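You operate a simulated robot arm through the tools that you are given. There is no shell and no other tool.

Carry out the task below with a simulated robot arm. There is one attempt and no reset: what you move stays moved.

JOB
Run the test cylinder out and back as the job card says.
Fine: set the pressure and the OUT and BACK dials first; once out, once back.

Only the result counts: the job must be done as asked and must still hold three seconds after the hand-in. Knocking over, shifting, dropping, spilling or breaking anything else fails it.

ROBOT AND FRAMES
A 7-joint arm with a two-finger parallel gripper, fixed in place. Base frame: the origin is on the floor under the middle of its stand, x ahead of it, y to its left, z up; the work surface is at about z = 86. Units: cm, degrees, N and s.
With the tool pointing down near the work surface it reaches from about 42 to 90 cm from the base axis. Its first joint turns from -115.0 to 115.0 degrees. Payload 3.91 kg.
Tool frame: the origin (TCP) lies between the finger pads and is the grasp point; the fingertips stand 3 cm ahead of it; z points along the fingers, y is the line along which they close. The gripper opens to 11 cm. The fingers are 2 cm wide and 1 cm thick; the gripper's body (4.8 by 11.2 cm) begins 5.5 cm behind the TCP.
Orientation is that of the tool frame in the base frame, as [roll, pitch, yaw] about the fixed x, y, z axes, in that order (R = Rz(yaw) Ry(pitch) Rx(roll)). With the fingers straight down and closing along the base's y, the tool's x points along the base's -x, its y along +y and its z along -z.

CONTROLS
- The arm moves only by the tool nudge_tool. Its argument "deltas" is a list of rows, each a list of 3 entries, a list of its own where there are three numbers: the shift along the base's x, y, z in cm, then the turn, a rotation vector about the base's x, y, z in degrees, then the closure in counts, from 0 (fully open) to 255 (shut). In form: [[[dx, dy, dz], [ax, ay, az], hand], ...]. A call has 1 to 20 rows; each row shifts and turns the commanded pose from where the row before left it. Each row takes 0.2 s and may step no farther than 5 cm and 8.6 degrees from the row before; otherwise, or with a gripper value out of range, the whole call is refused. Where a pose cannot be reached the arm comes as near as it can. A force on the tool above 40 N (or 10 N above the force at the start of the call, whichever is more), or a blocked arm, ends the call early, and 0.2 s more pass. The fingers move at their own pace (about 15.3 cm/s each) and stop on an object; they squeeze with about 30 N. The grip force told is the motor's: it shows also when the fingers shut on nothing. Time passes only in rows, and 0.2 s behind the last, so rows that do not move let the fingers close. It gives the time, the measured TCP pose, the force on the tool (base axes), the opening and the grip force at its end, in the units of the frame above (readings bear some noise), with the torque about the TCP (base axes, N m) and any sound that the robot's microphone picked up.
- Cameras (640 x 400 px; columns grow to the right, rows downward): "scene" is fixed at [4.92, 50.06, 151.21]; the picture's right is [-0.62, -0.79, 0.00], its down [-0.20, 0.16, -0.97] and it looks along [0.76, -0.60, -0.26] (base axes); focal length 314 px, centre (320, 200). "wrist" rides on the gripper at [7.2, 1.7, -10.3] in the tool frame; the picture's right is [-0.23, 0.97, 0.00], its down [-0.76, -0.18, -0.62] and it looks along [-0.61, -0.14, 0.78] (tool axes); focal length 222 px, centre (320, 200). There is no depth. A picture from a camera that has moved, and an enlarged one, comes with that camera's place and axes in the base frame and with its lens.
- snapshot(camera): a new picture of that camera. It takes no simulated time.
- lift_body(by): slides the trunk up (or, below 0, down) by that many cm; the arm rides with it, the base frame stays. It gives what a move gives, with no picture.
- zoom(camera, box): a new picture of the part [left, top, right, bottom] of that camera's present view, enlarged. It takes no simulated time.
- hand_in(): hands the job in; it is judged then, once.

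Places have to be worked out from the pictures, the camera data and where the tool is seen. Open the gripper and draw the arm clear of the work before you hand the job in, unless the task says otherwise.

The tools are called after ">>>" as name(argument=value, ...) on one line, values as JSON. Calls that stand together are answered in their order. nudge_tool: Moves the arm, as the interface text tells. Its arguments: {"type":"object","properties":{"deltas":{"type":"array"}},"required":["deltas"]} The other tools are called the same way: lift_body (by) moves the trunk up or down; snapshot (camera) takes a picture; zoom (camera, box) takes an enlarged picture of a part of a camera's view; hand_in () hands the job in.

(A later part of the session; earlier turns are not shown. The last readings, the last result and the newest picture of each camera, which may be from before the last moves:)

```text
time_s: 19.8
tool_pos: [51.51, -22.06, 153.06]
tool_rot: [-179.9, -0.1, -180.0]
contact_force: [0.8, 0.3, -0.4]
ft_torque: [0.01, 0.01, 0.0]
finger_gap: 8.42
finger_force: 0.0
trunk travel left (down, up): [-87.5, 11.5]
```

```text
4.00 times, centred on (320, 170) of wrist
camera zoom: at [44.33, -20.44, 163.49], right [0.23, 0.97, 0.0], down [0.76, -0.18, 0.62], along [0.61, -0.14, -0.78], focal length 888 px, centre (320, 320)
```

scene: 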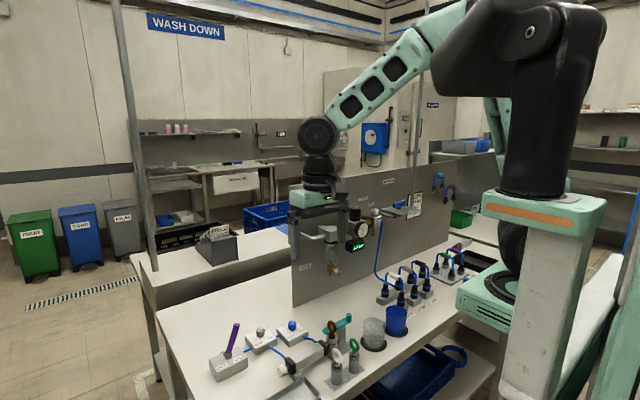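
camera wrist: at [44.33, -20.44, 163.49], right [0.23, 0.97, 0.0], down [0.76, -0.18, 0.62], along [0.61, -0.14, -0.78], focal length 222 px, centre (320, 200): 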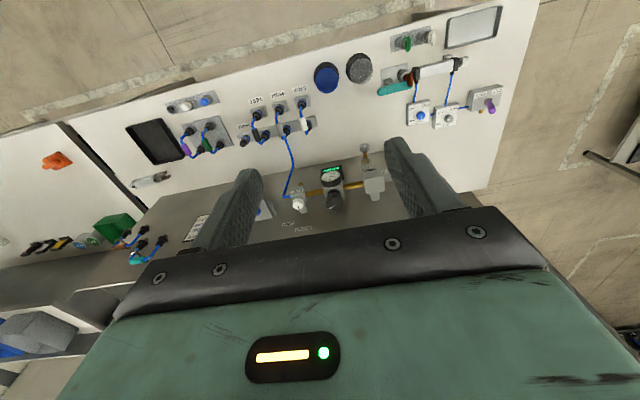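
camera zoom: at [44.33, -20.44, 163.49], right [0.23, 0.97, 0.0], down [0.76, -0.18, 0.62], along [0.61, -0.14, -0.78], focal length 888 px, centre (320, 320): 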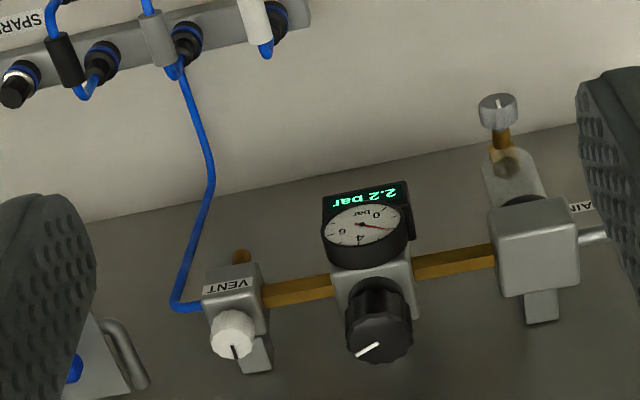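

Now I see the regulator, display, vent (closed) and knob clearly. I put the regulator knob at (80.65, -25.1, top z 119.8), 4.4 cm across. I'll hover above it with the fingers opened to about 7 cm.

>>> nudge_tool(deltas=[[[3.61, -0.375, -2.7], [0, 0, 0], 93], [[3.61, -0.375, -2.7], [0, 0, 0], 93], [[3.61, -0.375, -2.7], [0, 0, 0], 93], [[3.61, -0.375, -2.7], [0, 0, 0], 93], [[3.61, -0.375, -2.7], [0, 0, 0], 93], [[3.61, -0.375, -2.7], [0, 0, 0], 93], [[3.61, -0.375, -2.7], [0, 0, 0], 93], [[3.61, -0.375, -2.7], [0, 0, 0], 93], [[0, 0, 0], [0, 0, 0], 93]])

>>> zoom(camera="wrist", box=[220, 60, 420, 200])

>>> zoom(camera="scene", box=[320, 170, 420, 240])

```text
time_s: 21.8
tool_pos: [80.58, -25.18, 131.29]
tool_rot: [180.0, 0.0, -180.0]
contact_force: [0.9, -1.0, -0.4]
ft_torque: [-0.01, 0.01, 0.03]
finger_gap: 6.97
finger_force: 0.0
trunk travel left (down, up): [-87.5, 11.5]
```

```text
2.86 times, centred on (320, 130) of wrist
camera zoom: at [73.39, -23.46, 141.81], right [0.23, 0.97, 0.0], down [0.76, -0.18, 0.62], along [0.61, -0.14, -0.78], focal length 635 px, centre (320, 400)
```

zoom: 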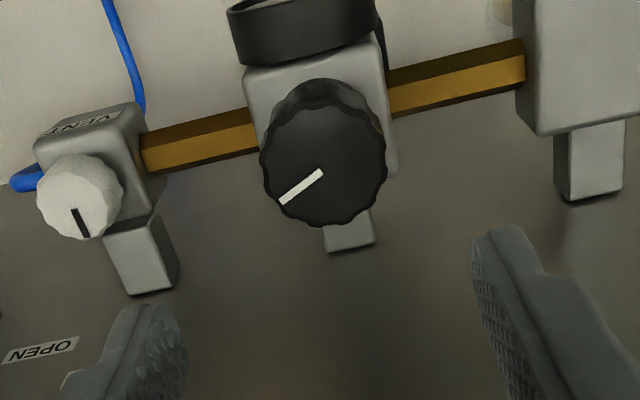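

```text
5.71 times, centred on (370, 205) of scene
camera zoom: at [4.92, 50.06, 151.21], right [-0.62, -0.79, 0.0], down [-0.2, 0.16, -0.97], along [0.76, -0.6, -0.26], focal length 1794 px, centre (34, 171)
```

zoom: 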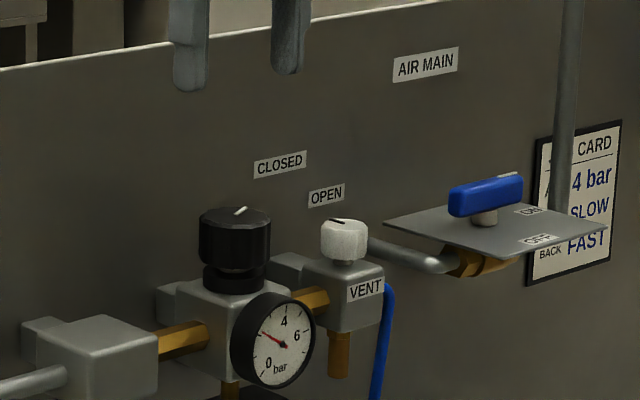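

The knob is centred under the hand; its pointer is at about 65° clockwise from straight ahead. I'll pre-turn the hand +30°, descend around the knob and grip it.

>>> nudge_tool(deltas=[[[0, 0.1, 0], [0, 0, 7.5], 93], [[0, 0, 0], [0, 0, 7.5], 93], [[0, 0, 0], [0, 0, 7.5], 93], [[0, 0, 0], [0, 0, 7.5], 93], [[0, 0, -3.7], [0, 0, 0], 93], [[0, 0, -3.7], [0, 0, 0], 93], [[0, 0, 0], [0, 0, 0], 93]])

>>> zoom(camera="wrist", box=[220, 60, 420, 200])

>>> zoom(camera="scene", box=[320, 180, 420, 250])

```text
time_s: 23.4
tool_pos: [80.56, -25.09, 124.03]
tool_rot: [-180.0, 0.0, -150.0]
contact_force: [0.1, -0.2, 0.2]
ft_torque: [0.05, -0.01, 0.02]
finger_gap: 6.98
finger_force: 0.1
trunk travel left (down, up): [-87.5, 11.5]
```

```text
2.86 times, centred on (320, 130) of wrist
camera zoom: at [73.47, -27.27, 134.41], right [-0.29, 0.96, 0.0], down [0.75, 0.23, 0.62], along [0.6, 0.18, -0.78], focal length 635 px, centre (320, 400)
```

zoom: 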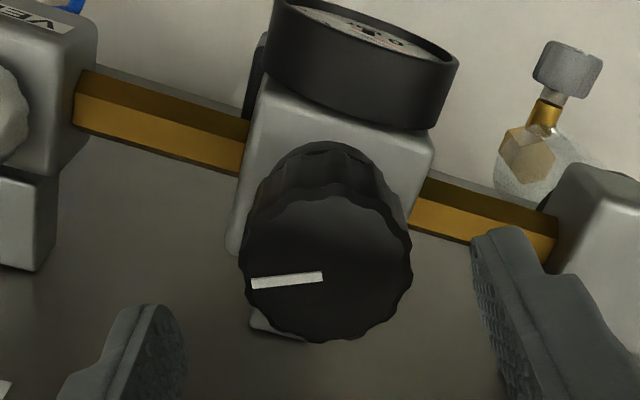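

```text
5.71 times, centred on (370, 215) of scene
camera zoom: at [4.92, 50.06, 151.21], right [-0.62, -0.79, 0.0], down [-0.2, 0.16, -0.97], along [0.76, -0.6, -0.26], focal length 1794 px, centre (34, 114)
```

zoom: 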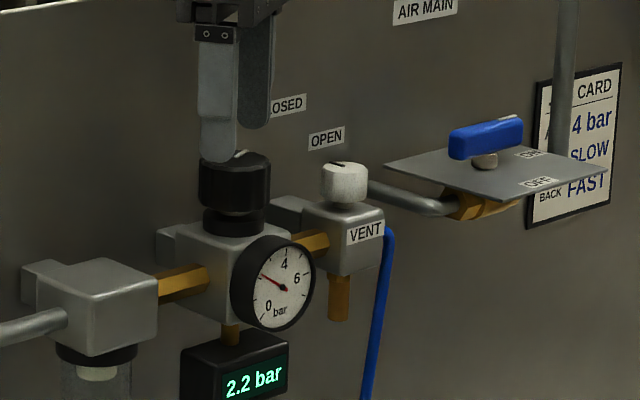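

Well centred over the knob. I'll descend the last 3.6 cm and close on it.

>>> nudge_tool(deltas=[[[-0.03, 0, -1.8], [0, 0, 0], 93], [[0, 0, -1.8], [0, 0, 0], 93], [[0, 0, 0], [0, 0, 0], 140], [[0, 0, 0], [0, 0, 0], 200], [[0, 0, 0], [0, 0, 0], 255], [[0, 0, 0], [0, 0, 0], 255]])

>>> zoom(camera="wrist", box=[220, 60, 420, 200])

>>> zoom(camera="scene", box=[320, 180, 420, 250])

```text
time_s: 24.8
tool_pos: [80.49, -24.96, 120.48]
tool_rot: [-180.0, -0.1, -150.0]
contact_force: [-4.4, 4.2, 0.3]
ft_torque: [0.6, -0.33, 0.0]
finger_gap: 4.34
finger_force: 45.0
trunk travel left (down, up): [-87.5, 11.5]
```

```text
2.86 times, centred on (320, 130) of wrist
camera zoom: at [73.34, -27.15, 130.86], right [-0.29, 0.96, 0.0], down [0.75, 0.23, 0.62], along [0.6, 0.18, -0.78], focal length 635 px, centre (320, 400)
```

zoom: 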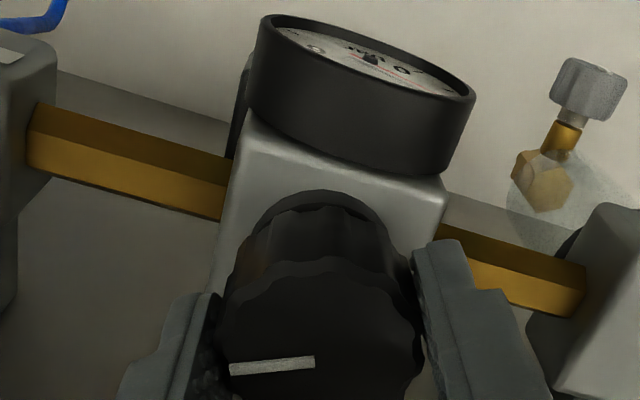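

```text
5.71 times, centred on (370, 215) of scene
camera zoom: at [4.92, 50.06, 151.21], right [-0.62, -0.79, 0.0], down [-0.2, 0.16, -0.97], along [0.76, -0.6, -0.26], focal length 1794 px, centre (34, 114)
```

zoom: 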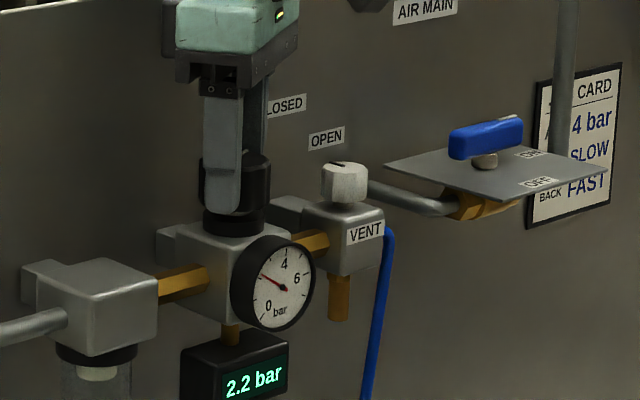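

The regulator knob is gripped (gap 4.34). I'll turn it clockwise by 18° and read the display.

>>> nudge_tool(deltas=[[[0, 0, 0], [0, 0, -6], 255], [[0, 0, 0], [0, 0, -6], 255], [[0, 0, 0], [0, 0, -6], 255], [[0, 0, 0], [0, 0, 0], 255]])

>>> zoom(camera="scene", box=[320, 180, 420, 250])

```text
time_s: 25.8
tool_pos: [80.45, -24.95, 120.4]
tool_rot: [-179.9, -0.1, -168.0]
contact_force: [-4.8, 8.1, -0.4]
ft_torque: [0.18, 0.26, -0.02]
finger_gap: 4.34
finger_force: 45.0
trunk travel left (down, up): [-87.5, 11.5]
```

```text
5.71 times, centred on (370, 215) of scene
camera zoom: at [4.92, 50.06, 151.21], right [-0.62, -0.79, 0.0], down [-0.2, 0.16, -0.97], along [0.76, -0.6, -0.26], focal length 1794 px, centre (34, 114)
```

zoom: 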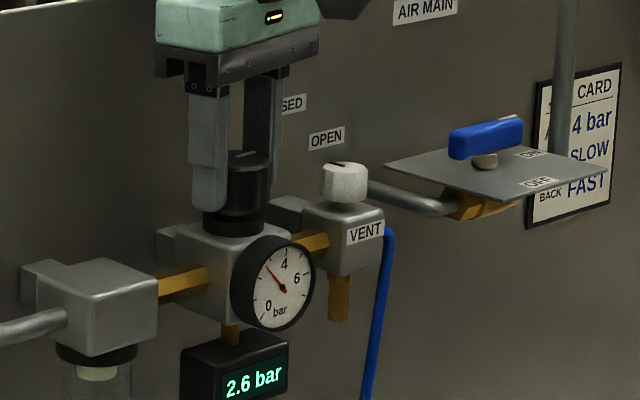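

18° clockwise raised it from 2.2 to 2.6 bar, so about 63° more is needed. I'll turn another 42° here (to yaw offset −30°), then re-grip.

>>> nudge_tool(deltas=[[[0, 0, 0], [0, 0, -6], 255], [[0, 0, 0], [0, 0, -6], 255], [[0, 0, 0], [0, 0, -6], 255], [[0, 0, 0], [0, 0, -6], 255], [[0, 0, 0], [0, 0, -6], 255], [[0, 0, 0], [0, 0, -6], 255], [[0, 0, 0], [0, 0, -6], 255], [[0, 0, 0], [0, 0, 0], 255], [[0, 0, 0], [0, 0, 0], 255]])

>>> zoom(camera="scene", box=[320, 180, 420, 250])

```text
time_s: 27.8
tool_pos: [80.51, -25.0, 120.49]
tool_rot: [180.0, 0.0, 150.0]
contact_force: [-6.7, 9.5, -8.6]
ft_torque: [0.06, -0.58, 0.02]
finger_gap: 4.37
finger_force: 45.0
trunk travel left (down, up): [-87.5, 11.5]
```

```text
5.71 times, centred on (370, 215) of scene
camera zoom: at [4.92, 50.06, 151.21], right [-0.62, -0.79, 0.0], down [-0.2, 0.16, -0.97], along [0.76, -0.6, -0.26], focal length 1794 px, centre (34, 114)
```

zoom: 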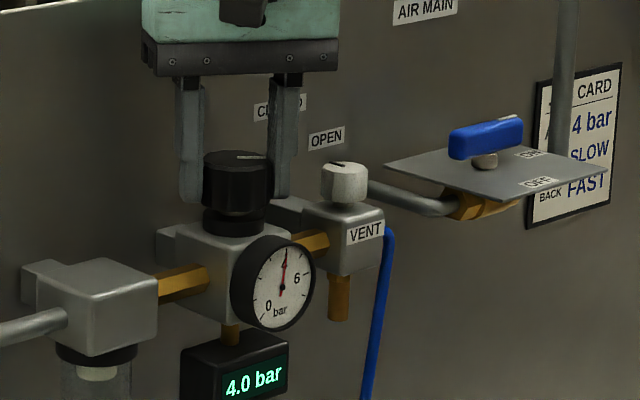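

It reads 4.0 bar already (the first reading lagged). I'll hold a moment to let it settle, and read it again before releasing.

>>> nudge_tool(deltas=[[[0, 0, 0], [0, 0, 0], 255], [[0, 0, 0], [0, 0, 0], 255], [[0, 0, 0], [0, 0, 0], 255], [[0, 0, 0], [0, 0, 0], 255], [[0, 0, 0], [0, 0, 0], 255]])

>>> zoom(camera="scene", box=[345, 220, 385, 250])

```text
time_s: 29.0
tool_pos: [80.54, -24.89, 120.47]
tool_rot: [-179.9, -0.1, 150.0]
contact_force: [-7.3, 10.7, -9.3]
ft_torque: [0.01, -0.15, 0.0]
finger_gap: 4.36
finger_force: 44.7
trunk travel left (down, up): [-87.5, 11.5]
```

```text
13.33 times, centred on (365, 235) of scene
camera zoom: at [4.92, 50.06, 151.21], right [-0.62, -0.79, 0.0], down [-0.2, 0.16, -0.97], along [0.76, -0.6, -0.26], focal length 4186 px, centre (-280, -267)
```

zoom: 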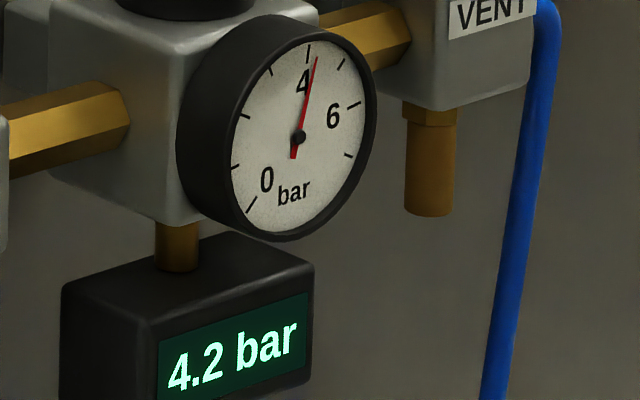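

It still creeps up (4.2 now). I'll wait longer until it is steady.

>>> nudge_tool(deltas=[[[0, 0, 0], [0, 0, 0], 255], [[0, 0, 0], [0, 0, 0], 255], [[0, 0, 0], [0, 0, 0], 255], [[0, 0, 0], [0, 0, 0], 255], [[0, 0, 0], [0, 0, 0], 255], [[0, 0, 0], [0, 0, 0], 255], [[0, 0, 0], [0, 0, 0], 255], [[0, 0, 0], [0, 0, 0], 255], [[0, 0, 0], [0, 0, 0], 255], [[0, 0, 0], [0, 0, 0], 255]])

>>> zoom(camera="scene", box=[345, 220, 385, 250])

```text
time_s: 31.2
tool_pos: [80.49, -25.05, 120.41]
tool_rot: [-180.0, 0.0, 150.0]
contact_force: [-7.9, 10.3, -10.6]
ft_torque: [0.26, 0.3, -0.01]
finger_gap: 4.38
finger_force: 45.3
trunk travel left (down, up): [-87.5, 11.5]
```

```text
13.33 times, centred on (365, 235) of scene
camera zoom: at [4.92, 50.06, 151.21], right [-0.62, -0.79, 0.0], down [-0.2, 0.16, -0.97], along [0.76, -0.6, -0.26], focal length 4186 px, centre (-280, -267)
```

zoom: 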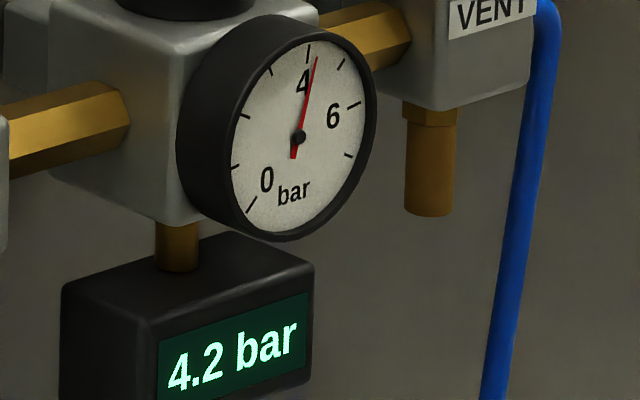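

Steady at 4.2 bar, i.e. about 30° per bar. I'll turn back 6° counter-clockwise and let it settle.

>>> nudge_tool(deltas=[[[0, 0, 0], [0, 0, 3], 255], [[0, 0, 0], [0, 0, 3], 255], [[0, 0, 0], [0, 0, 0], 255], [[0, 0, 0], [0, 0, 0], 255], [[0, 0, 0], [0, 0, 0], 255], [[0, 0, 0], [0, 0, 0], 255], [[0, 0, 0], [0, 0, 0], 255], [[0, 0, 0], [0, 0, 0], 255], [[0, 0, 0], [0, 0, 0], 255], [[0, 0, 0], [0, 0, 0], 255], [[0, 0, 0], [0, 0, 0], 255], [[0, 0, 0], [0, 0, 0], 255]])

>>> zoom(camera="scene", box=[345, 220, 385, 250])

```text
time_s: 33.8
tool_pos: [80.53, -25.01, 120.43]
tool_rot: [-179.9, -0.1, 156.1]
contact_force: [-15.1, 12.6, -16.1]
ft_torque: [0.1, 0.25, 0.04]
finger_gap: 4.38
finger_force: 45.2
trunk travel left (down, up): [-87.5, 11.5]
```

```text
13.33 times, centred on (365, 235) of scene
camera zoom: at [4.92, 50.06, 151.21], right [-0.62, -0.79, 0.0], down [-0.2, 0.16, -0.97], along [0.76, -0.6, -0.26], focal length 4186 px, centre (-280, -267)
```

zoom: 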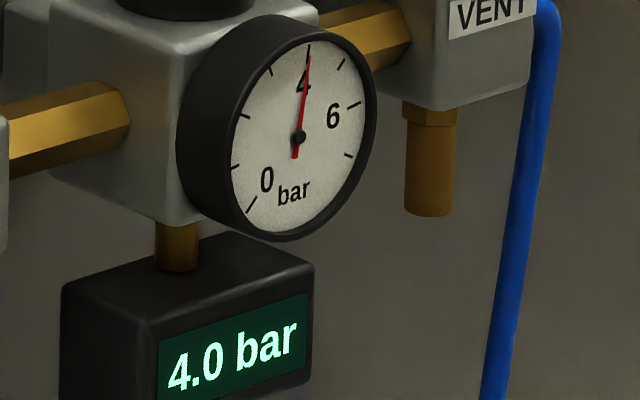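

It reads 4.0 bar. I'll open the fingers gently, let them clear the knob, lift and read it again.

>>> nudge_tool(deltas=[[[0, 0, 0], [0, 0, 0], 93], [[0, 0, 0], [0, 0, 0], 93], [[0, 0, 0], [0, 0, 0], 93], [[0, 0, 3], [0, 0, 0], 93], [[0, 0, 4], [0, 0, 0], 93], [[0, 0, 4], [0, 0, 0], 93], [[0, 0, 0], [0, 0, 0], 93], [[0, 0, 0], [0, 0, 0], 93]])

>>> zoom(camera="scene", box=[345, 220, 385, 250])

>>> zoom(camera="scene", box=[190, 280, 350, 390])

```text
time_s: 35.6
tool_pos: [80.48, -25.02, 131.36]
tool_rot: [-179.9, 0.0, 156.0]
contact_force: [0.1, -0.5, -0.7]
ft_torque: [-0.01, 0.02, 0.01]
finger_gap: 6.99
finger_force: 0.2
trunk travel left (down, up): [-87.5, 11.5]
```

```text
13.33 times, centred on (365, 235) of scene
camera zoom: at [4.92, 50.06, 151.21], right [-0.62, -0.79, 0.0], down [-0.2, 0.16, -0.97], along [0.76, -0.6, -0.26], focal length 4186 px, centre (-280, -267)
```

zoom: 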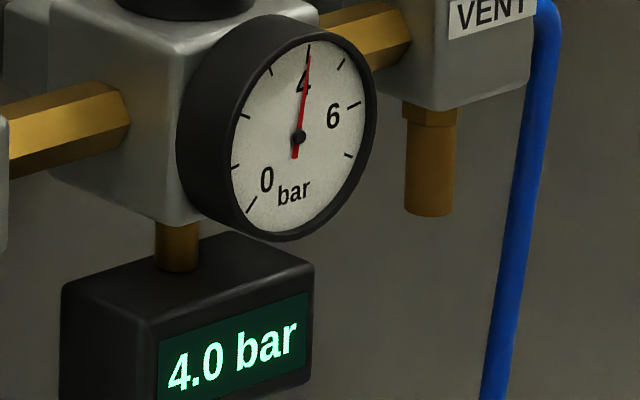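

```text
3.64 times, centred on (270, 335) of scene
camera zoom: at [4.92, 50.06, 151.21], right [-0.62, -0.79, 0.0], down [-0.2, 0.16, -0.97], along [0.76, -0.6, -0.26], focal length 1142 px, centre (502, -291)
```

zoom: 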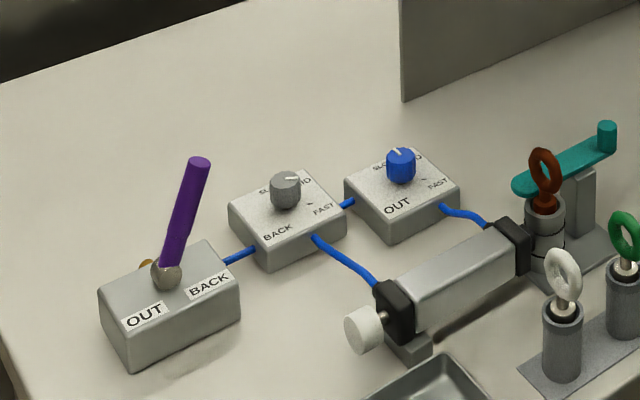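

The display holds at 4.0 bar after release. A pipe hides part of the job card, so before throwing the lever I'll check the full card from a more head-on viewpoint.

>>> nudge_tool(deltas=[[[-3.5, 0, 3], [0, 0, 6], 0], [[-3.5, 0, 3], [0, 0, 6], 0], [[-3.5, 0, 3], [0, 0, 6], 0], [[-3.5, -1, 3], [0, 0, 6], 0], [[-3.5, -2, 2.5], [0, 0, 0], 0], [[-3, -3, 2], [0, 0, 0], 0], [[-3, -3, 2], [0, 0, 0], 0], [[-2, -4, 2], [0, 0, 0], 0], [[0, -4, 2], [0, 0, 0], 0], [[0, -4, 1], [0, 0, 0], 0], [[0, -4, 0], [0, 0, 0], 0], [[0, 0, 0], [0, 0, 0], 0]])

>>> snapshot(camera="wrist")

>>> zoom(camera="wrist", box=[240, 160, 340, 220])

```text
time_s: 38.2
tool_pos: [55.05, -50.01, 154.95]
tool_rot: [-180.0, 0.0, -180.0]
contact_force: [-0.2, -0.8, 0.2]
ft_torque: [0.02, -0.01, 0.0]
finger_gap: 11.01
finger_force: 0.0
trunk travel left (down, up): [-87.5, 11.5]
```

```text
taken
camera wrist: at [47.76, -48.43, 165.36], right [0.23, 0.97, 0.0], down [0.76, -0.18, 0.62], along [0.61, -0.14, -0.78], focal length 222 px, centre (320, 200)
```

wrist: 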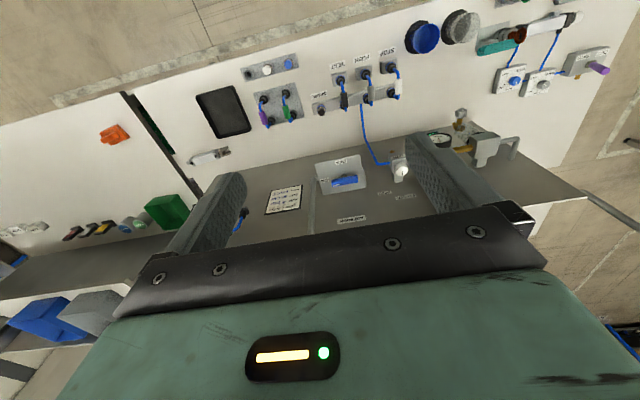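

```text
6.40 times, centred on (290, 190) of wrist
camera zoom: at [47.76, -48.43, 165.36], right [0.23, 0.97, 0.0], down [0.76, -0.18, 0.62], along [0.61, -0.14, -0.78], focal length 1422 px, centre (512, 264)
```

zoom: 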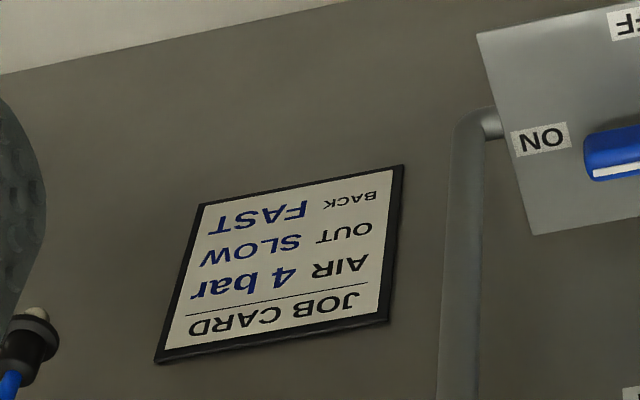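

The card is confirmed: AIR 4 bar, OUT SLOW, BACK FAST; the air main is ON. Now I'll travel high across toward the lever valve.

>>> nudge_tool(deltas=[[[0, 4.5, -1], [0, 0, 0], 0], [[0, 4.5, -1], [0, 0, 0], 0], [[0, 4.5, -1], [0, 0, 0], 0], [[0, 4.5, -1.5], [0, 0, 0], 0], [[0, 4.5, -1.5], [0, 0, 0], 0], [[0, 4.5, -1.5], [0, 0, 0], 0], [[0, 4.5, -1.5], [0, 0, 0], 0], [[0, 4.5, -2], [0, 0, 0], 0], [[0, 4.5, -2], [0, 0, 0], 0], [[0, 4.5, -2], [0, 0, 0], 0], [[0, 4.5, -2], [0, 0, 0], 0], [[0, 4.5, -2], [0, 0, 0], 0], [[0, 4.5, -2], [0, 0, 0], 0], [[-1, 4, -2], [0, 0, 0], 0], [[-1, 2, -2], [0, 0, 0], 0], [[-1, 0, -3], [0, 0, 0], 0], [[-1, 0, -3], [0, 0, 0], 0], [[0, 0, 0], [0, 0, 0], 0]])

>>> zoom(camera="wrist", box=[230, 60, 430, 200])

>>> zoom(camera="scene", box=[345, 220, 385, 250])

>>> zoom(camera="scene", box=[190, 290, 370, 400])

```text
time_s: 42.0
tool_pos: [50.96, 14.46, 123.97]
tool_rot: [179.9, 0.0, 180.0]
contact_force: [0.2, 0.4, 0.2]
ft_torque: [0.0, 0.0, 0.01]
finger_gap: 11.0
finger_force: 0.1
trunk travel left (down, up): [-87.5, 11.5]
```

```text
2.86 times, centred on (330, 130) of wrist
camera zoom: at [43.71, 16.14, 134.29], right [0.23, 0.97, 0.0], down [0.76, -0.18, 0.62], along [0.61, -0.14, -0.78], focal length 635 px, centre (291, 400)
```

zoom: 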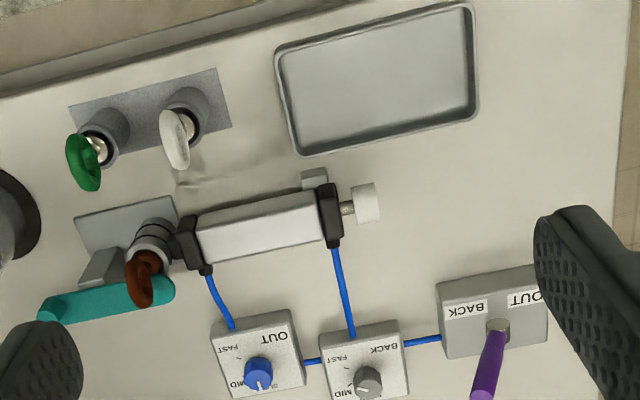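

```text
13.33 times, centred on (365, 235) of scene
camera zoom: at [4.92, 50.06, 151.21], right [-0.62, -0.79, 0.0], down [-0.2, 0.16, -0.97], along [0.76, -0.6, -0.26], focal length 4186 px, centre (-280, -267)
```

zoom: 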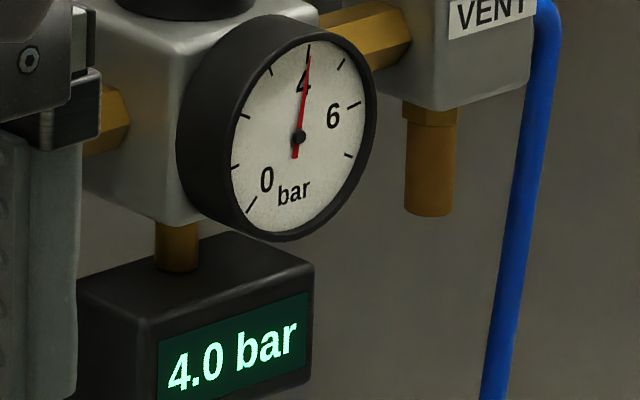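

```text
3.56 times, centred on (280, 345) of scene
camera zoom: at [4.92, 50.06, 151.21], right [-0.62, -0.79, 0.0], down [-0.2, 0.16, -0.97], along [0.76, -0.6, -0.26], focal length 1116 px, centre (462, -316)
```

zoom: 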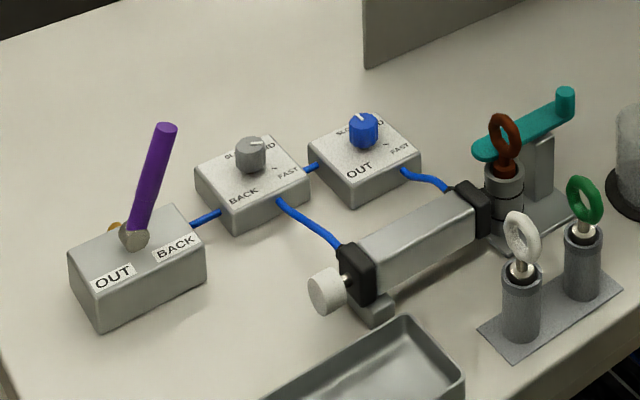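

All still set (4.0 bar, OUT on SLOW, BACK on FAST). I'll hover over the lever at about (75, 23.8) with the fingers half open to straddle it.

>>> nudge_tool(deltas=[[[3.43, 1.33, -2.3], [0, 0, 0], 130], [[3.43, 1.33, -2.3], [0, 0, 0], 130], [[3.43, 1.33, -2.3], [0, 0, 0], 130], [[3.43, 1.33, -2.3], [0, 0, 0], 130], [[3.43, 1.33, -2.3], [0, 0, 0], 130], [[3.43, 1.33, -2.3], [0, 0, 0], 130], [[3.43, 1.33, -2.2], [0, 0, 0], 130], [[0, 0, 0], [0, 0, 0], 130]])

>>> zoom(camera="wrist", box=[220, 60, 420, 200])

>>> zoom(camera="scene", box=[180, 280, 300, 380])

```text
time_s: 43.8
tool_pos: [75.21, 23.79, 107.96]
tool_rot: [-180.0, 0.0, -180.0]
contact_force: [0.3, -0.3, -0.6]
ft_torque: [0.03, -0.01, -0.01]
finger_gap: 5.4
finger_force: 0.0
trunk travel left (down, up): [-87.5, 11.5]
```

```text
2.86 times, centred on (320, 130) of wrist
camera zoom: at [67.82, 25.42, 118.38], right [0.23, 0.97, 0.0], down [0.76, -0.18, 0.62], along [0.61, -0.14, -0.78], focal length 635 px, centre (320, 400)
```

zoom: 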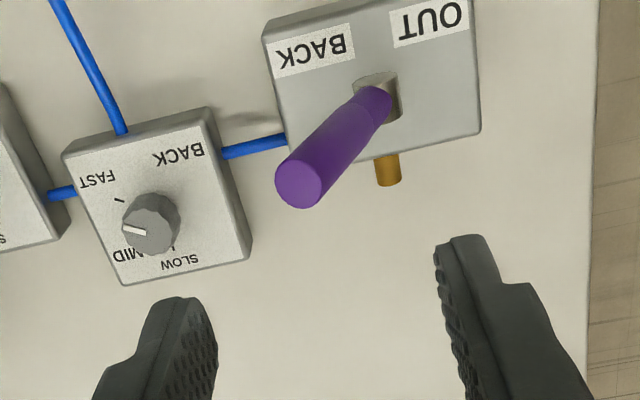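

```text
4.00 times, centred on (240, 330) of scene
camera zoom: at [4.92, 50.06, 151.21], right [-0.62, -0.79, 0.0], down [-0.2, 0.16, -0.97], along [0.76, -0.6, -0.26], focal length 1256 px, centre (640, -320)
```

zoom: 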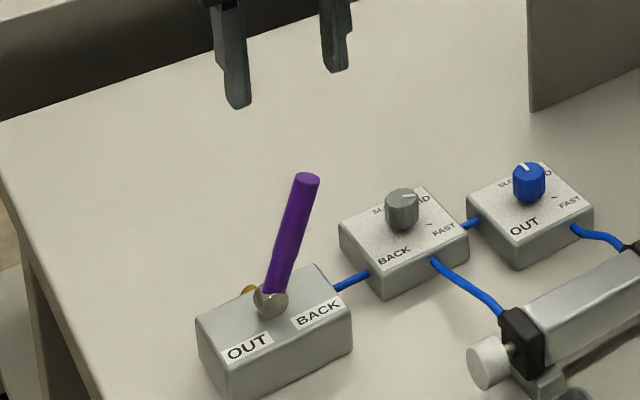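

The lever tip is at (75.0, 23.1, 97.8), leaning to BACK. I'll lower the open fingers to straddle it (tips at z ≈ 94.3), without touching.

>>> nudge_tool(deltas=[[[-0.05, 0, -3.6], [0, 0, 0], 130], [[0, 0, -3.6], [0, 0, 0], 130], [[0, 0, -3.5], [0, 0, 0], 130], [[0, 0, 0], [0, 0, 0], 130]])

>>> zoom(camera="wrist", box=[220, 60, 420, 200])

>>> zoom(camera="scene", box=[180, 280, 300, 380])

```text
time_s: 44.8
tool_pos: [75.02, 23.84, 97.28]
tool_rot: [-180.0, 0.0, -180.0]
contact_force: [0.7, 0.4, 0.7]
ft_torque: [0.01, 0.03, -0.03]
finger_gap: 5.39
finger_force: 0.0
trunk travel left (down, up): [-87.5, 11.5]
```

```text
2.86 times, centred on (320, 130) of wrist
camera zoom: at [67.73, 25.51, 107.66], right [0.23, 0.97, 0.0], down [0.76, -0.18, 0.62], along [0.61, -0.14, -0.78], focal length 635 px, centre (320, 400)
```

zoom: 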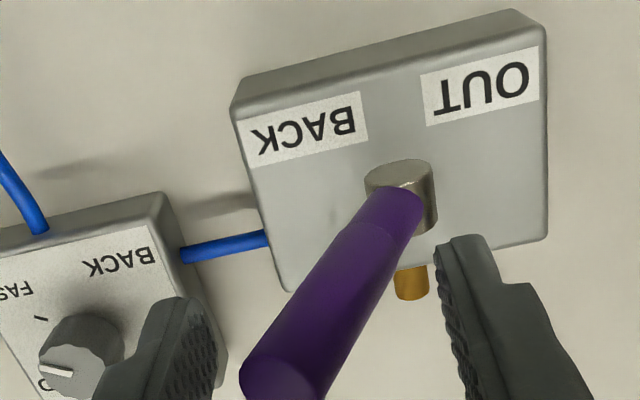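

```text
4.00 times, centred on (240, 330) of scene
camera zoom: at [4.92, 50.06, 151.21], right [-0.62, -0.79, 0.0], down [-0.2, 0.16, -0.97], along [0.76, -0.6, -0.26], focal length 1256 px, centre (640, -320)
```

zoom: 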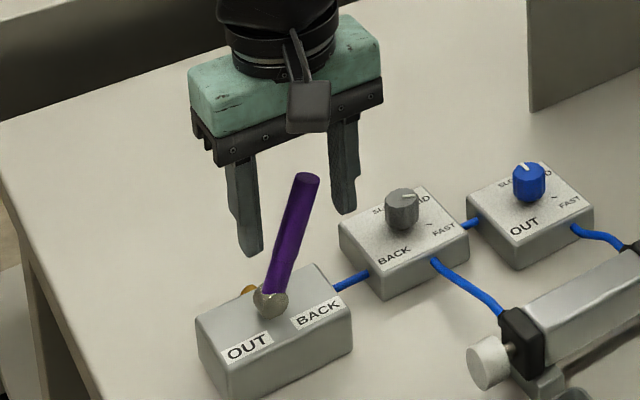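

The lever stands between the fingers. I'll sweep the hand +y by about 5.8 cm so the inner finger pushes the lever over to OUT.

>>> nudge_tool(deltas=[[[0, 1, 0], [0, 0, 0], 130], [[0, 1, 0], [0, 0, 0], 130], [[0, 1, 0], [0, 0, 0], 130], [[0, 1, 0], [0, 0, 0], 130], [[0, 0.9, 0], [0, 0, 0], 130], [[0, 0.9, 0], [0, 0, 0], 130], [[0, 0, 0], [0, 0, 0], 130]])

>>> zoom(camera="scene", box=[180, 280, 340, 390])

>>> zoom(camera="wrist", box=[220, 60, 420, 200])

```text
time_s: 46.4
tool_pos: [74.97, 29.56, 97.12]
tool_rot: [-180.0, 0.0, -179.9]
contact_force: [0.4, 0.5, 0.1]
ft_torque: [0.01, 0.01, 0.02]
finger_gap: 5.38
finger_force: 0.1
trunk travel left (down, up): [-87.5, 11.5]
```

```text
3.64 times, centred on (260, 335) of scene
camera zoom: at [4.92, 50.06, 151.21], right [-0.62, -0.79, 0.0], down [-0.2, 0.16, -0.97], along [0.76, -0.6, -0.26], focal length 1142 px, centre (538, -291)
```

zoom: 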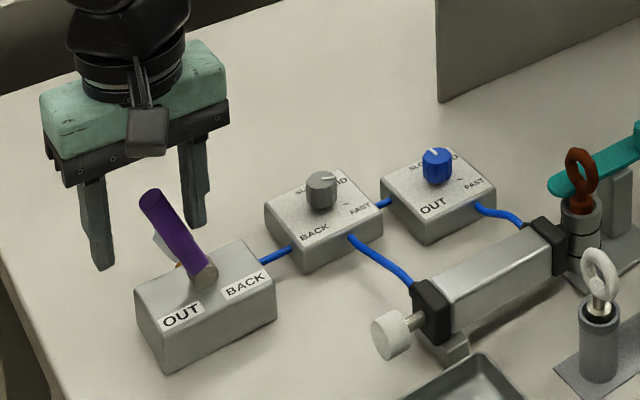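

```text
2.86 times, centred on (320, 130) of wrist
camera zoom: at [67.73, 31.27, 107.62], right [0.23, 0.97, 0.0], down [0.76, -0.18, 0.62], along [0.61, -0.14, -0.78], focal length 635 px, centre (320, 400)
```

zoom: 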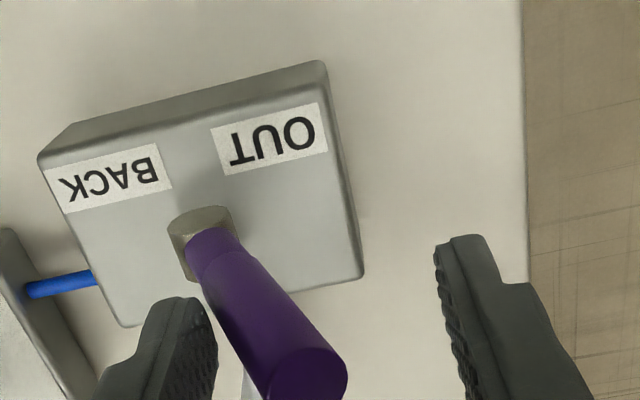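

The lever has gone over to OUT, and the rod seems to be starting slowly. I'll wait and watch the rod with no motion of the hand.

>>> nudge_tool(deltas=[[[0, 0, 0], [0, 0, 0], 130], [[0, 0, 0], [0, 0, 0], 130], [[0, 0, 0], [0, 0, 0], 130], [[0, 0, 0], [0, 0, 0], 130], [[0, 0, 0], [0, 0, 0], 130]])

>>> zoom(camera="scene", box=[180, 280, 340, 390])

>>> zoom(camera="scene", box=[200, 310, 260, 360])

```text
time_s: 47.6
tool_pos: [75.04, 29.59, 97.23]
tool_rot: [180.0, 0.0, -179.9]
contact_force: [0.3, 0.4, 0.2]
ft_torque: [-0.02, 0.01, -0.04]
finger_gap: 5.38
finger_force: 0.0
trunk travel left (down, up): [-87.5, 11.5]
```

```text
3.64 times, centred on (260, 335) of scene
camera zoom: at [4.92, 50.06, 151.21], right [-0.62, -0.79, 0.0], down [-0.2, 0.16, -0.97], along [0.76, -0.6, -0.26], focal length 1142 px, centre (538, -291)
```

zoom: 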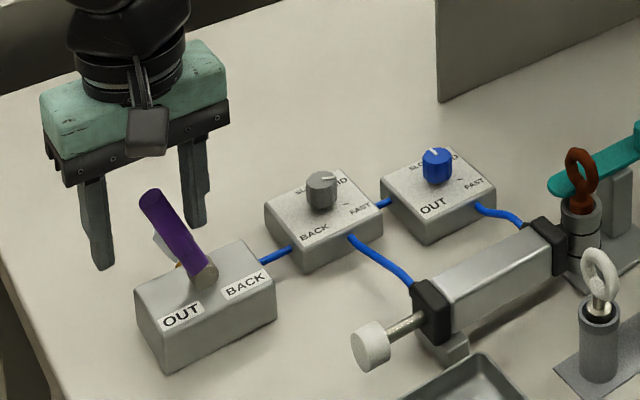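

```text
8.00 times, centred on (230, 335) of scene
camera zoom: at [4.92, 50.06, 151.21], right [-0.62, -0.79, 0.0], down [-0.2, 0.16, -0.97], along [0.76, -0.6, -0.26], focal length 2512 px, centre (1040, -880)
```

zoom: 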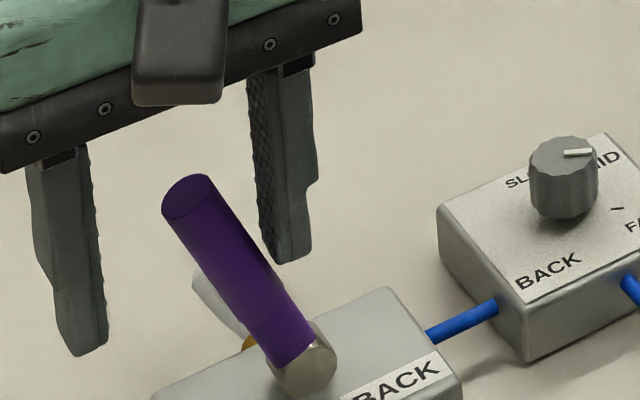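

The rod is slowly extending, and there's an exhaust puff at the silencer. I'll keep waiting until it is fully out.

>>> nudge_tool(deltas=[[[0, 0, 0], [0, 0, 0], 130], [[0, 0, 0], [0, 0, 0], 130], [[0, 0, 0], [0, 0, 0], 130], [[0, 0, 0], [0, 0, 0], 130], [[0, 0, 0], [0, 0, 0], 130], [[0, 0, 0], [0, 0, 0], 130], [[0, 0, 0], [0, 0, 0], 130], [[0, 0, 0], [0, 0, 0], 130], [[0, 0, 0], [0, 0, 0], 130], [[0, 0, 0], [0, 0, 0], 130]])

>>> zoom(camera="scene", box=[180, 280, 340, 390])

```text
time_s: 49.8
tool_pos: [75.04, 29.51, 97.2]
tool_rot: [180.0, 0.0, -180.0]
contact_force: [0.5, -0.2, 0.0]
ft_torque: [0.0, 0.01, 0.01]
finger_gap: 5.39
finger_force: 0.0
trunk travel left (down, up): [-87.5, 11.5]
```

```text
3.64 times, centred on (260, 335) of scene
camera zoom: at [4.92, 50.06, 151.21], right [-0.62, -0.79, 0.0], down [-0.2, 0.16, -0.97], along [0.76, -0.6, -0.26], focal length 1142 px, centre (538, -291)
```

zoom: 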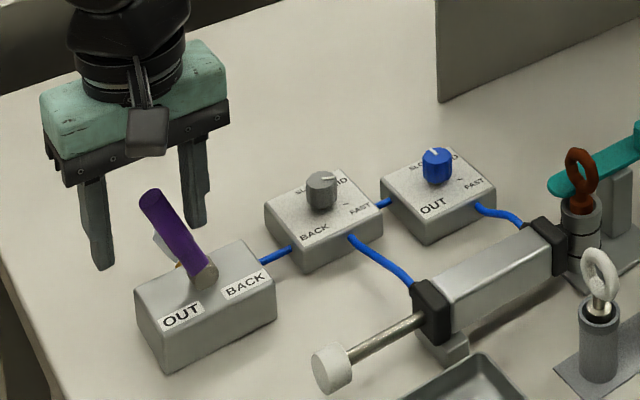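

The rod moves steadily (about 40 px in 2 s). I'll wait another 2 s or so and look again.

>>> nudge_tool(deltas=[[[0, 0, 0], [0, 0, 0], 130], [[0, 0, 0], [0, 0, 0], 130], [[0, 0, 0], [0, 0, 0], 130], [[0, 0, 0], [0, 0, 0], 130], [[0, 0, 0], [0, 0, 0], 130], [[0, 0, 0], [0, 0, 0], 130], [[0, 0, 0], [0, 0, 0], 130], [[0, 0, 0], [0, 0, 0], 130], [[0, 0, 0], [0, 0, 0], 130], [[0, 0, 0], [0, 0, 0], 130]])

>>> zoom(camera="scene", box=[180, 280, 340, 390])

```text
time_s: 52.0
tool_pos: [75.14, 29.6, 97.21]
tool_rot: [179.9, 0.0, -180.0]
contact_force: [0.9, 0.5, -0.2]
ft_torque: [-0.02, 0.0, -0.01]
finger_gap: 5.4
finger_force: 0.1
trunk travel left (down, up): [-87.5, 11.5]
```

```text
3.64 times, centred on (260, 335) of scene
camera zoom: at [4.92, 50.06, 151.21], right [-0.62, -0.79, 0.0], down [-0.2, 0.16, -0.97], along [0.76, -0.6, -0.26], focal length 1142 px, centre (538, -291)
```

zoom: 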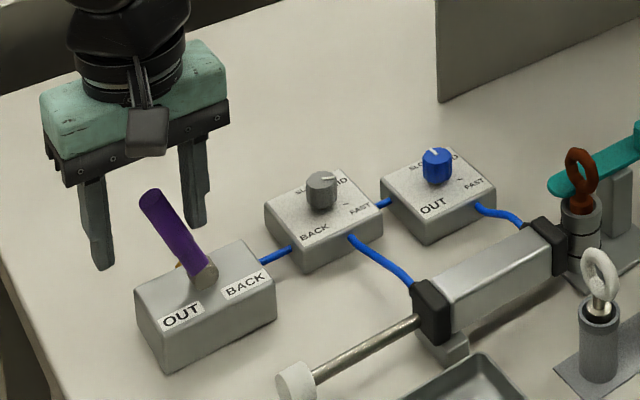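

The exhaust puff is gone, which suggests the rod has reached full stroke. I'll wait one second more and confirm that it has stopped.

>>> nudge_tool(deltas=[[[0, 0, 0], [0, 0, 0], 130], [[0, 0, 0], [0, 0, 0], 130], [[0, 0, 0], [0, 0, 0], 130], [[0, 0, 0], [0, 0, 0], 130], [[0, 0, 0], [0, 0, 0], 130], [[0, 0, 0], [0, 0, 0], 130]])

>>> zoom(camera="scene", box=[180, 280, 340, 390])

>>> zoom(camera="scene", box=[345, 220, 385, 250])

```text
time_s: 53.4
tool_pos: [75.13, 29.56, 97.23]
tool_rot: [-180.0, 0.0, 180.0]
contact_force: [-0.3, -0.3, 0.3]
ft_torque: [0.0, 0.0, -0.05]
finger_gap: 5.39
finger_force: 0.1
trunk travel left (down, up): [-87.5, 11.5]
```

```text
3.64 times, centred on (260, 335) of scene
camera zoom: at [4.92, 50.06, 151.21], right [-0.62, -0.79, 0.0], down [-0.2, 0.16, -0.97], along [0.76, -0.6, -0.26], focal length 1142 px, centre (538, -291)
```

zoom: 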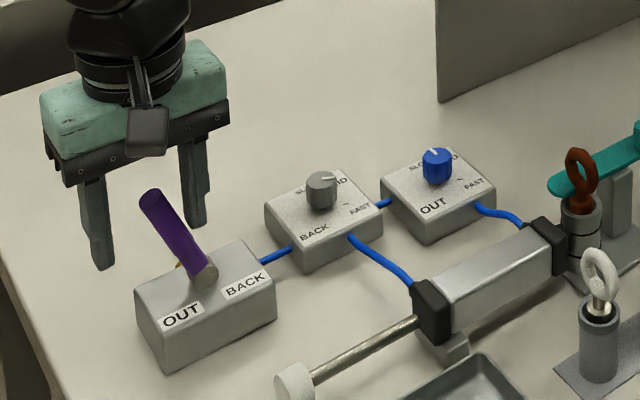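

```text
13.33 times, centred on (365, 235) of scene
camera zoom: at [4.92, 50.06, 151.21], right [-0.62, -0.79, 0.0], down [-0.2, 0.16, -0.97], along [0.76, -0.6, -0.26], focal length 4186 px, centre (-280, -267)
```

zoom: 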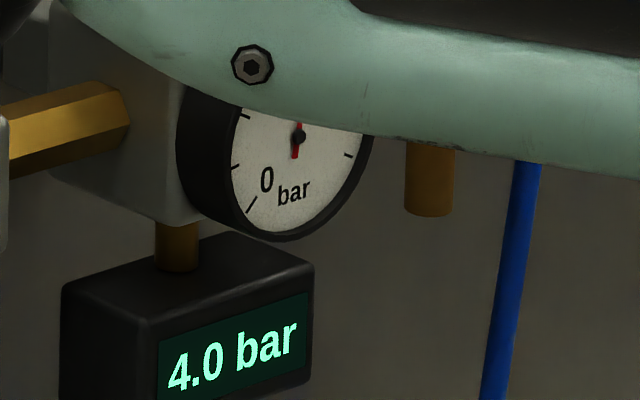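

The rod shifted only a hair between the last two views; I'll wait another 2 s to be certain it is at the end of stroke.

>>> nudge_tool(deltas=[[[0, 0, 0], [0, 0, 0], 130], [[0, 0, 0], [0, 0, 0], 130], [[0, 0, 0], [0, 0, 0], 130], [[0, 0, 0], [0, 0, 0], 130], [[0, 0, 0], [0, 0, 0], 130], [[0, 0, 0], [0, 0, 0], 130], [[0, 0, 0], [0, 0, 0], 130], [[0, 0, 0], [0, 0, 0], 130], [[0, 0, 0], [0, 0, 0], 130], [[0, 0, 0], [0, 0, 0], 130]])

>>> zoom(camera="scene", box=[180, 280, 340, 390])

```text
time_s: 55.6
tool_pos: [75.05, 29.59, 97.2]
tool_rot: [180.0, 0.1, 180.0]
contact_force: [-0.1, 0.4, 0.4]
ft_torque: [0.04, 0.01, 0.01]
finger_gap: 5.39
finger_force: 0.1
trunk travel left (down, up): [-87.5, 11.5]
```

```text
3.64 times, centred on (260, 335) of scene
camera zoom: at [4.92, 50.06, 151.21], right [-0.62, -0.79, 0.0], down [-0.2, 0.16, -0.97], along [0.76, -0.6, -0.26], focal length 1142 px, centre (538, -291)
```

zoom: 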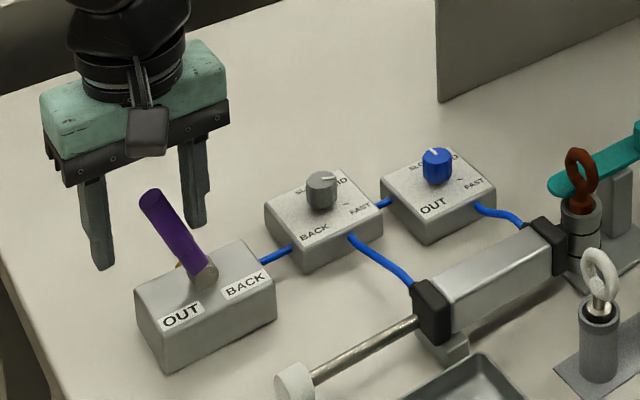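

The rod is at rest fully out. Now I'll sweep the hand −y by about 6.8 cm to throw the lever over to BACK, once.

>>> nudge_tool(deltas=[[[0, -1, 0], [0, 0, 0], 130], [[0, -1, 0], [0, 0, 0], 130], [[0, -1, 0], [0, 0, 0], 130], [[0, -1, 0], [0, 0, 0], 130], [[0, -1, 0], [0, 0, 0], 130], [[0, -1, 0], [0, 0, 0], 130], [[0, -0.8, 0], [0, 0, 0], 130], [[0, 0, 0], [0, 0, 0], 130]])

>>> zoom(camera="scene", box=[180, 280, 340, 390])

>>> zoom(camera="wrist", box=[220, 60, 420, 200])

```text
time_s: 57.4
tool_pos: [75.02, 22.72, 97.33]
tool_rot: [179.9, 0.1, 180.0]
contact_force: [-0.7, 1.7, 0.9]
ft_torque: [0.06, -0.01, 0.01]
finger_gap: 5.47
finger_force: 0.4
trunk travel left (down, up): [-87.5, 11.5]
```

```text
3.64 times, centred on (260, 335) of scene
camera zoom: at [4.92, 50.06, 151.21], right [-0.62, -0.79, 0.0], down [-0.2, 0.16, -0.97], along [0.76, -0.6, -0.26], focal length 1142 px, centre (538, -291)
```

zoom: 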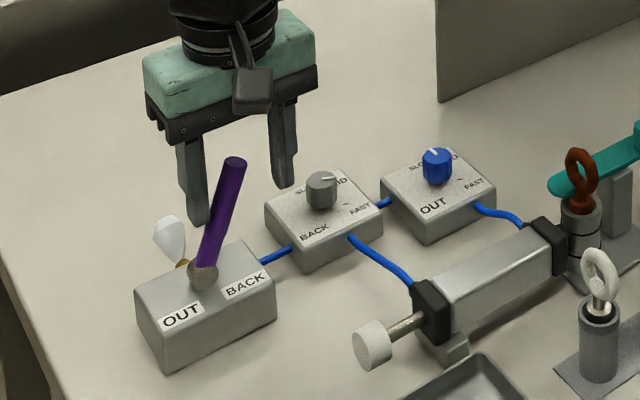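

```text
2.86 times, centred on (320, 130) of wrist
camera zoom: at [67.73, 24.45, 107.67], right [0.23, 0.97, 0.0], down [0.76, -0.18, 0.62], along [0.61, -0.14, -0.78], focal length 635 px, centre (320, 400)
```

zoom: 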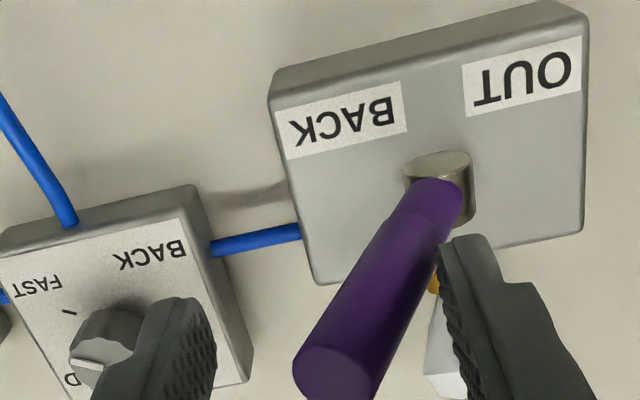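

The lever is at BACK and the rod is returning fast. I'll ease the hand 0.8 cm off the lever (staying clear on both sides) and wait.

>>> nudge_tool(deltas=[[[0, 0.8, 0], [0, 0, 0], 130], [[0, 0, 0], [0, 0, 0], 130], [[0, 0, 0], [0, 0, 0], 130], [[0, 0, 0], [0, 0, 0], 130], [[0, 0, 0], [0, 0, 0], 130], [[0, 0, 0], [0, 0, 0], 130], [[0, 0, 0], [0, 0, 0], 130], [[0, 0, 0], [0, 0, 0], 130]])

>>> zoom(camera="scene", box=[180, 280, 340, 390])

>>> zoom(camera="wrist", box=[220, 60, 420, 200])

```text
time_s: 59.2
tool_pos: [75.08, 23.58, 97.14]
tool_rot: [180.0, -0.1, 179.9]
contact_force: [-0.3, -0.3, -0.3]
ft_torque: [-0.01, 0.03, 0.02]
finger_gap: 5.37
finger_force: 0.0
trunk travel left (down, up): [-87.5, 11.5]
```

```text
3.64 times, centred on (260, 335) of scene
camera zoom: at [4.92, 50.06, 151.21], right [-0.62, -0.79, 0.0], down [-0.2, 0.16, -0.97], along [0.76, -0.6, -0.26], focal length 1142 px, centre (538, -291)
```

zoom: 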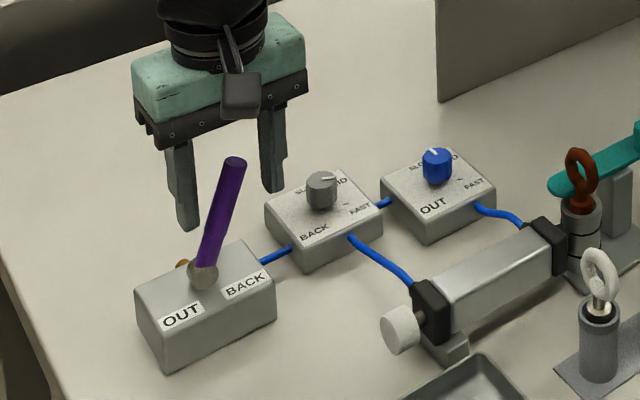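

```text
2.86 times, centred on (320, 130) of wrist
camera zoom: at [67.74, 25.25, 107.66], right [0.23, 0.97, 0.0], down [0.76, -0.18, 0.62], along [0.61, -0.14, -0.78], focal length 635 px, centre (320, 400)
```

zoom: 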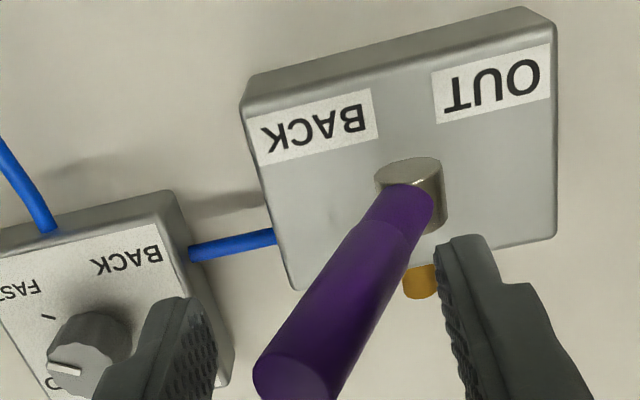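

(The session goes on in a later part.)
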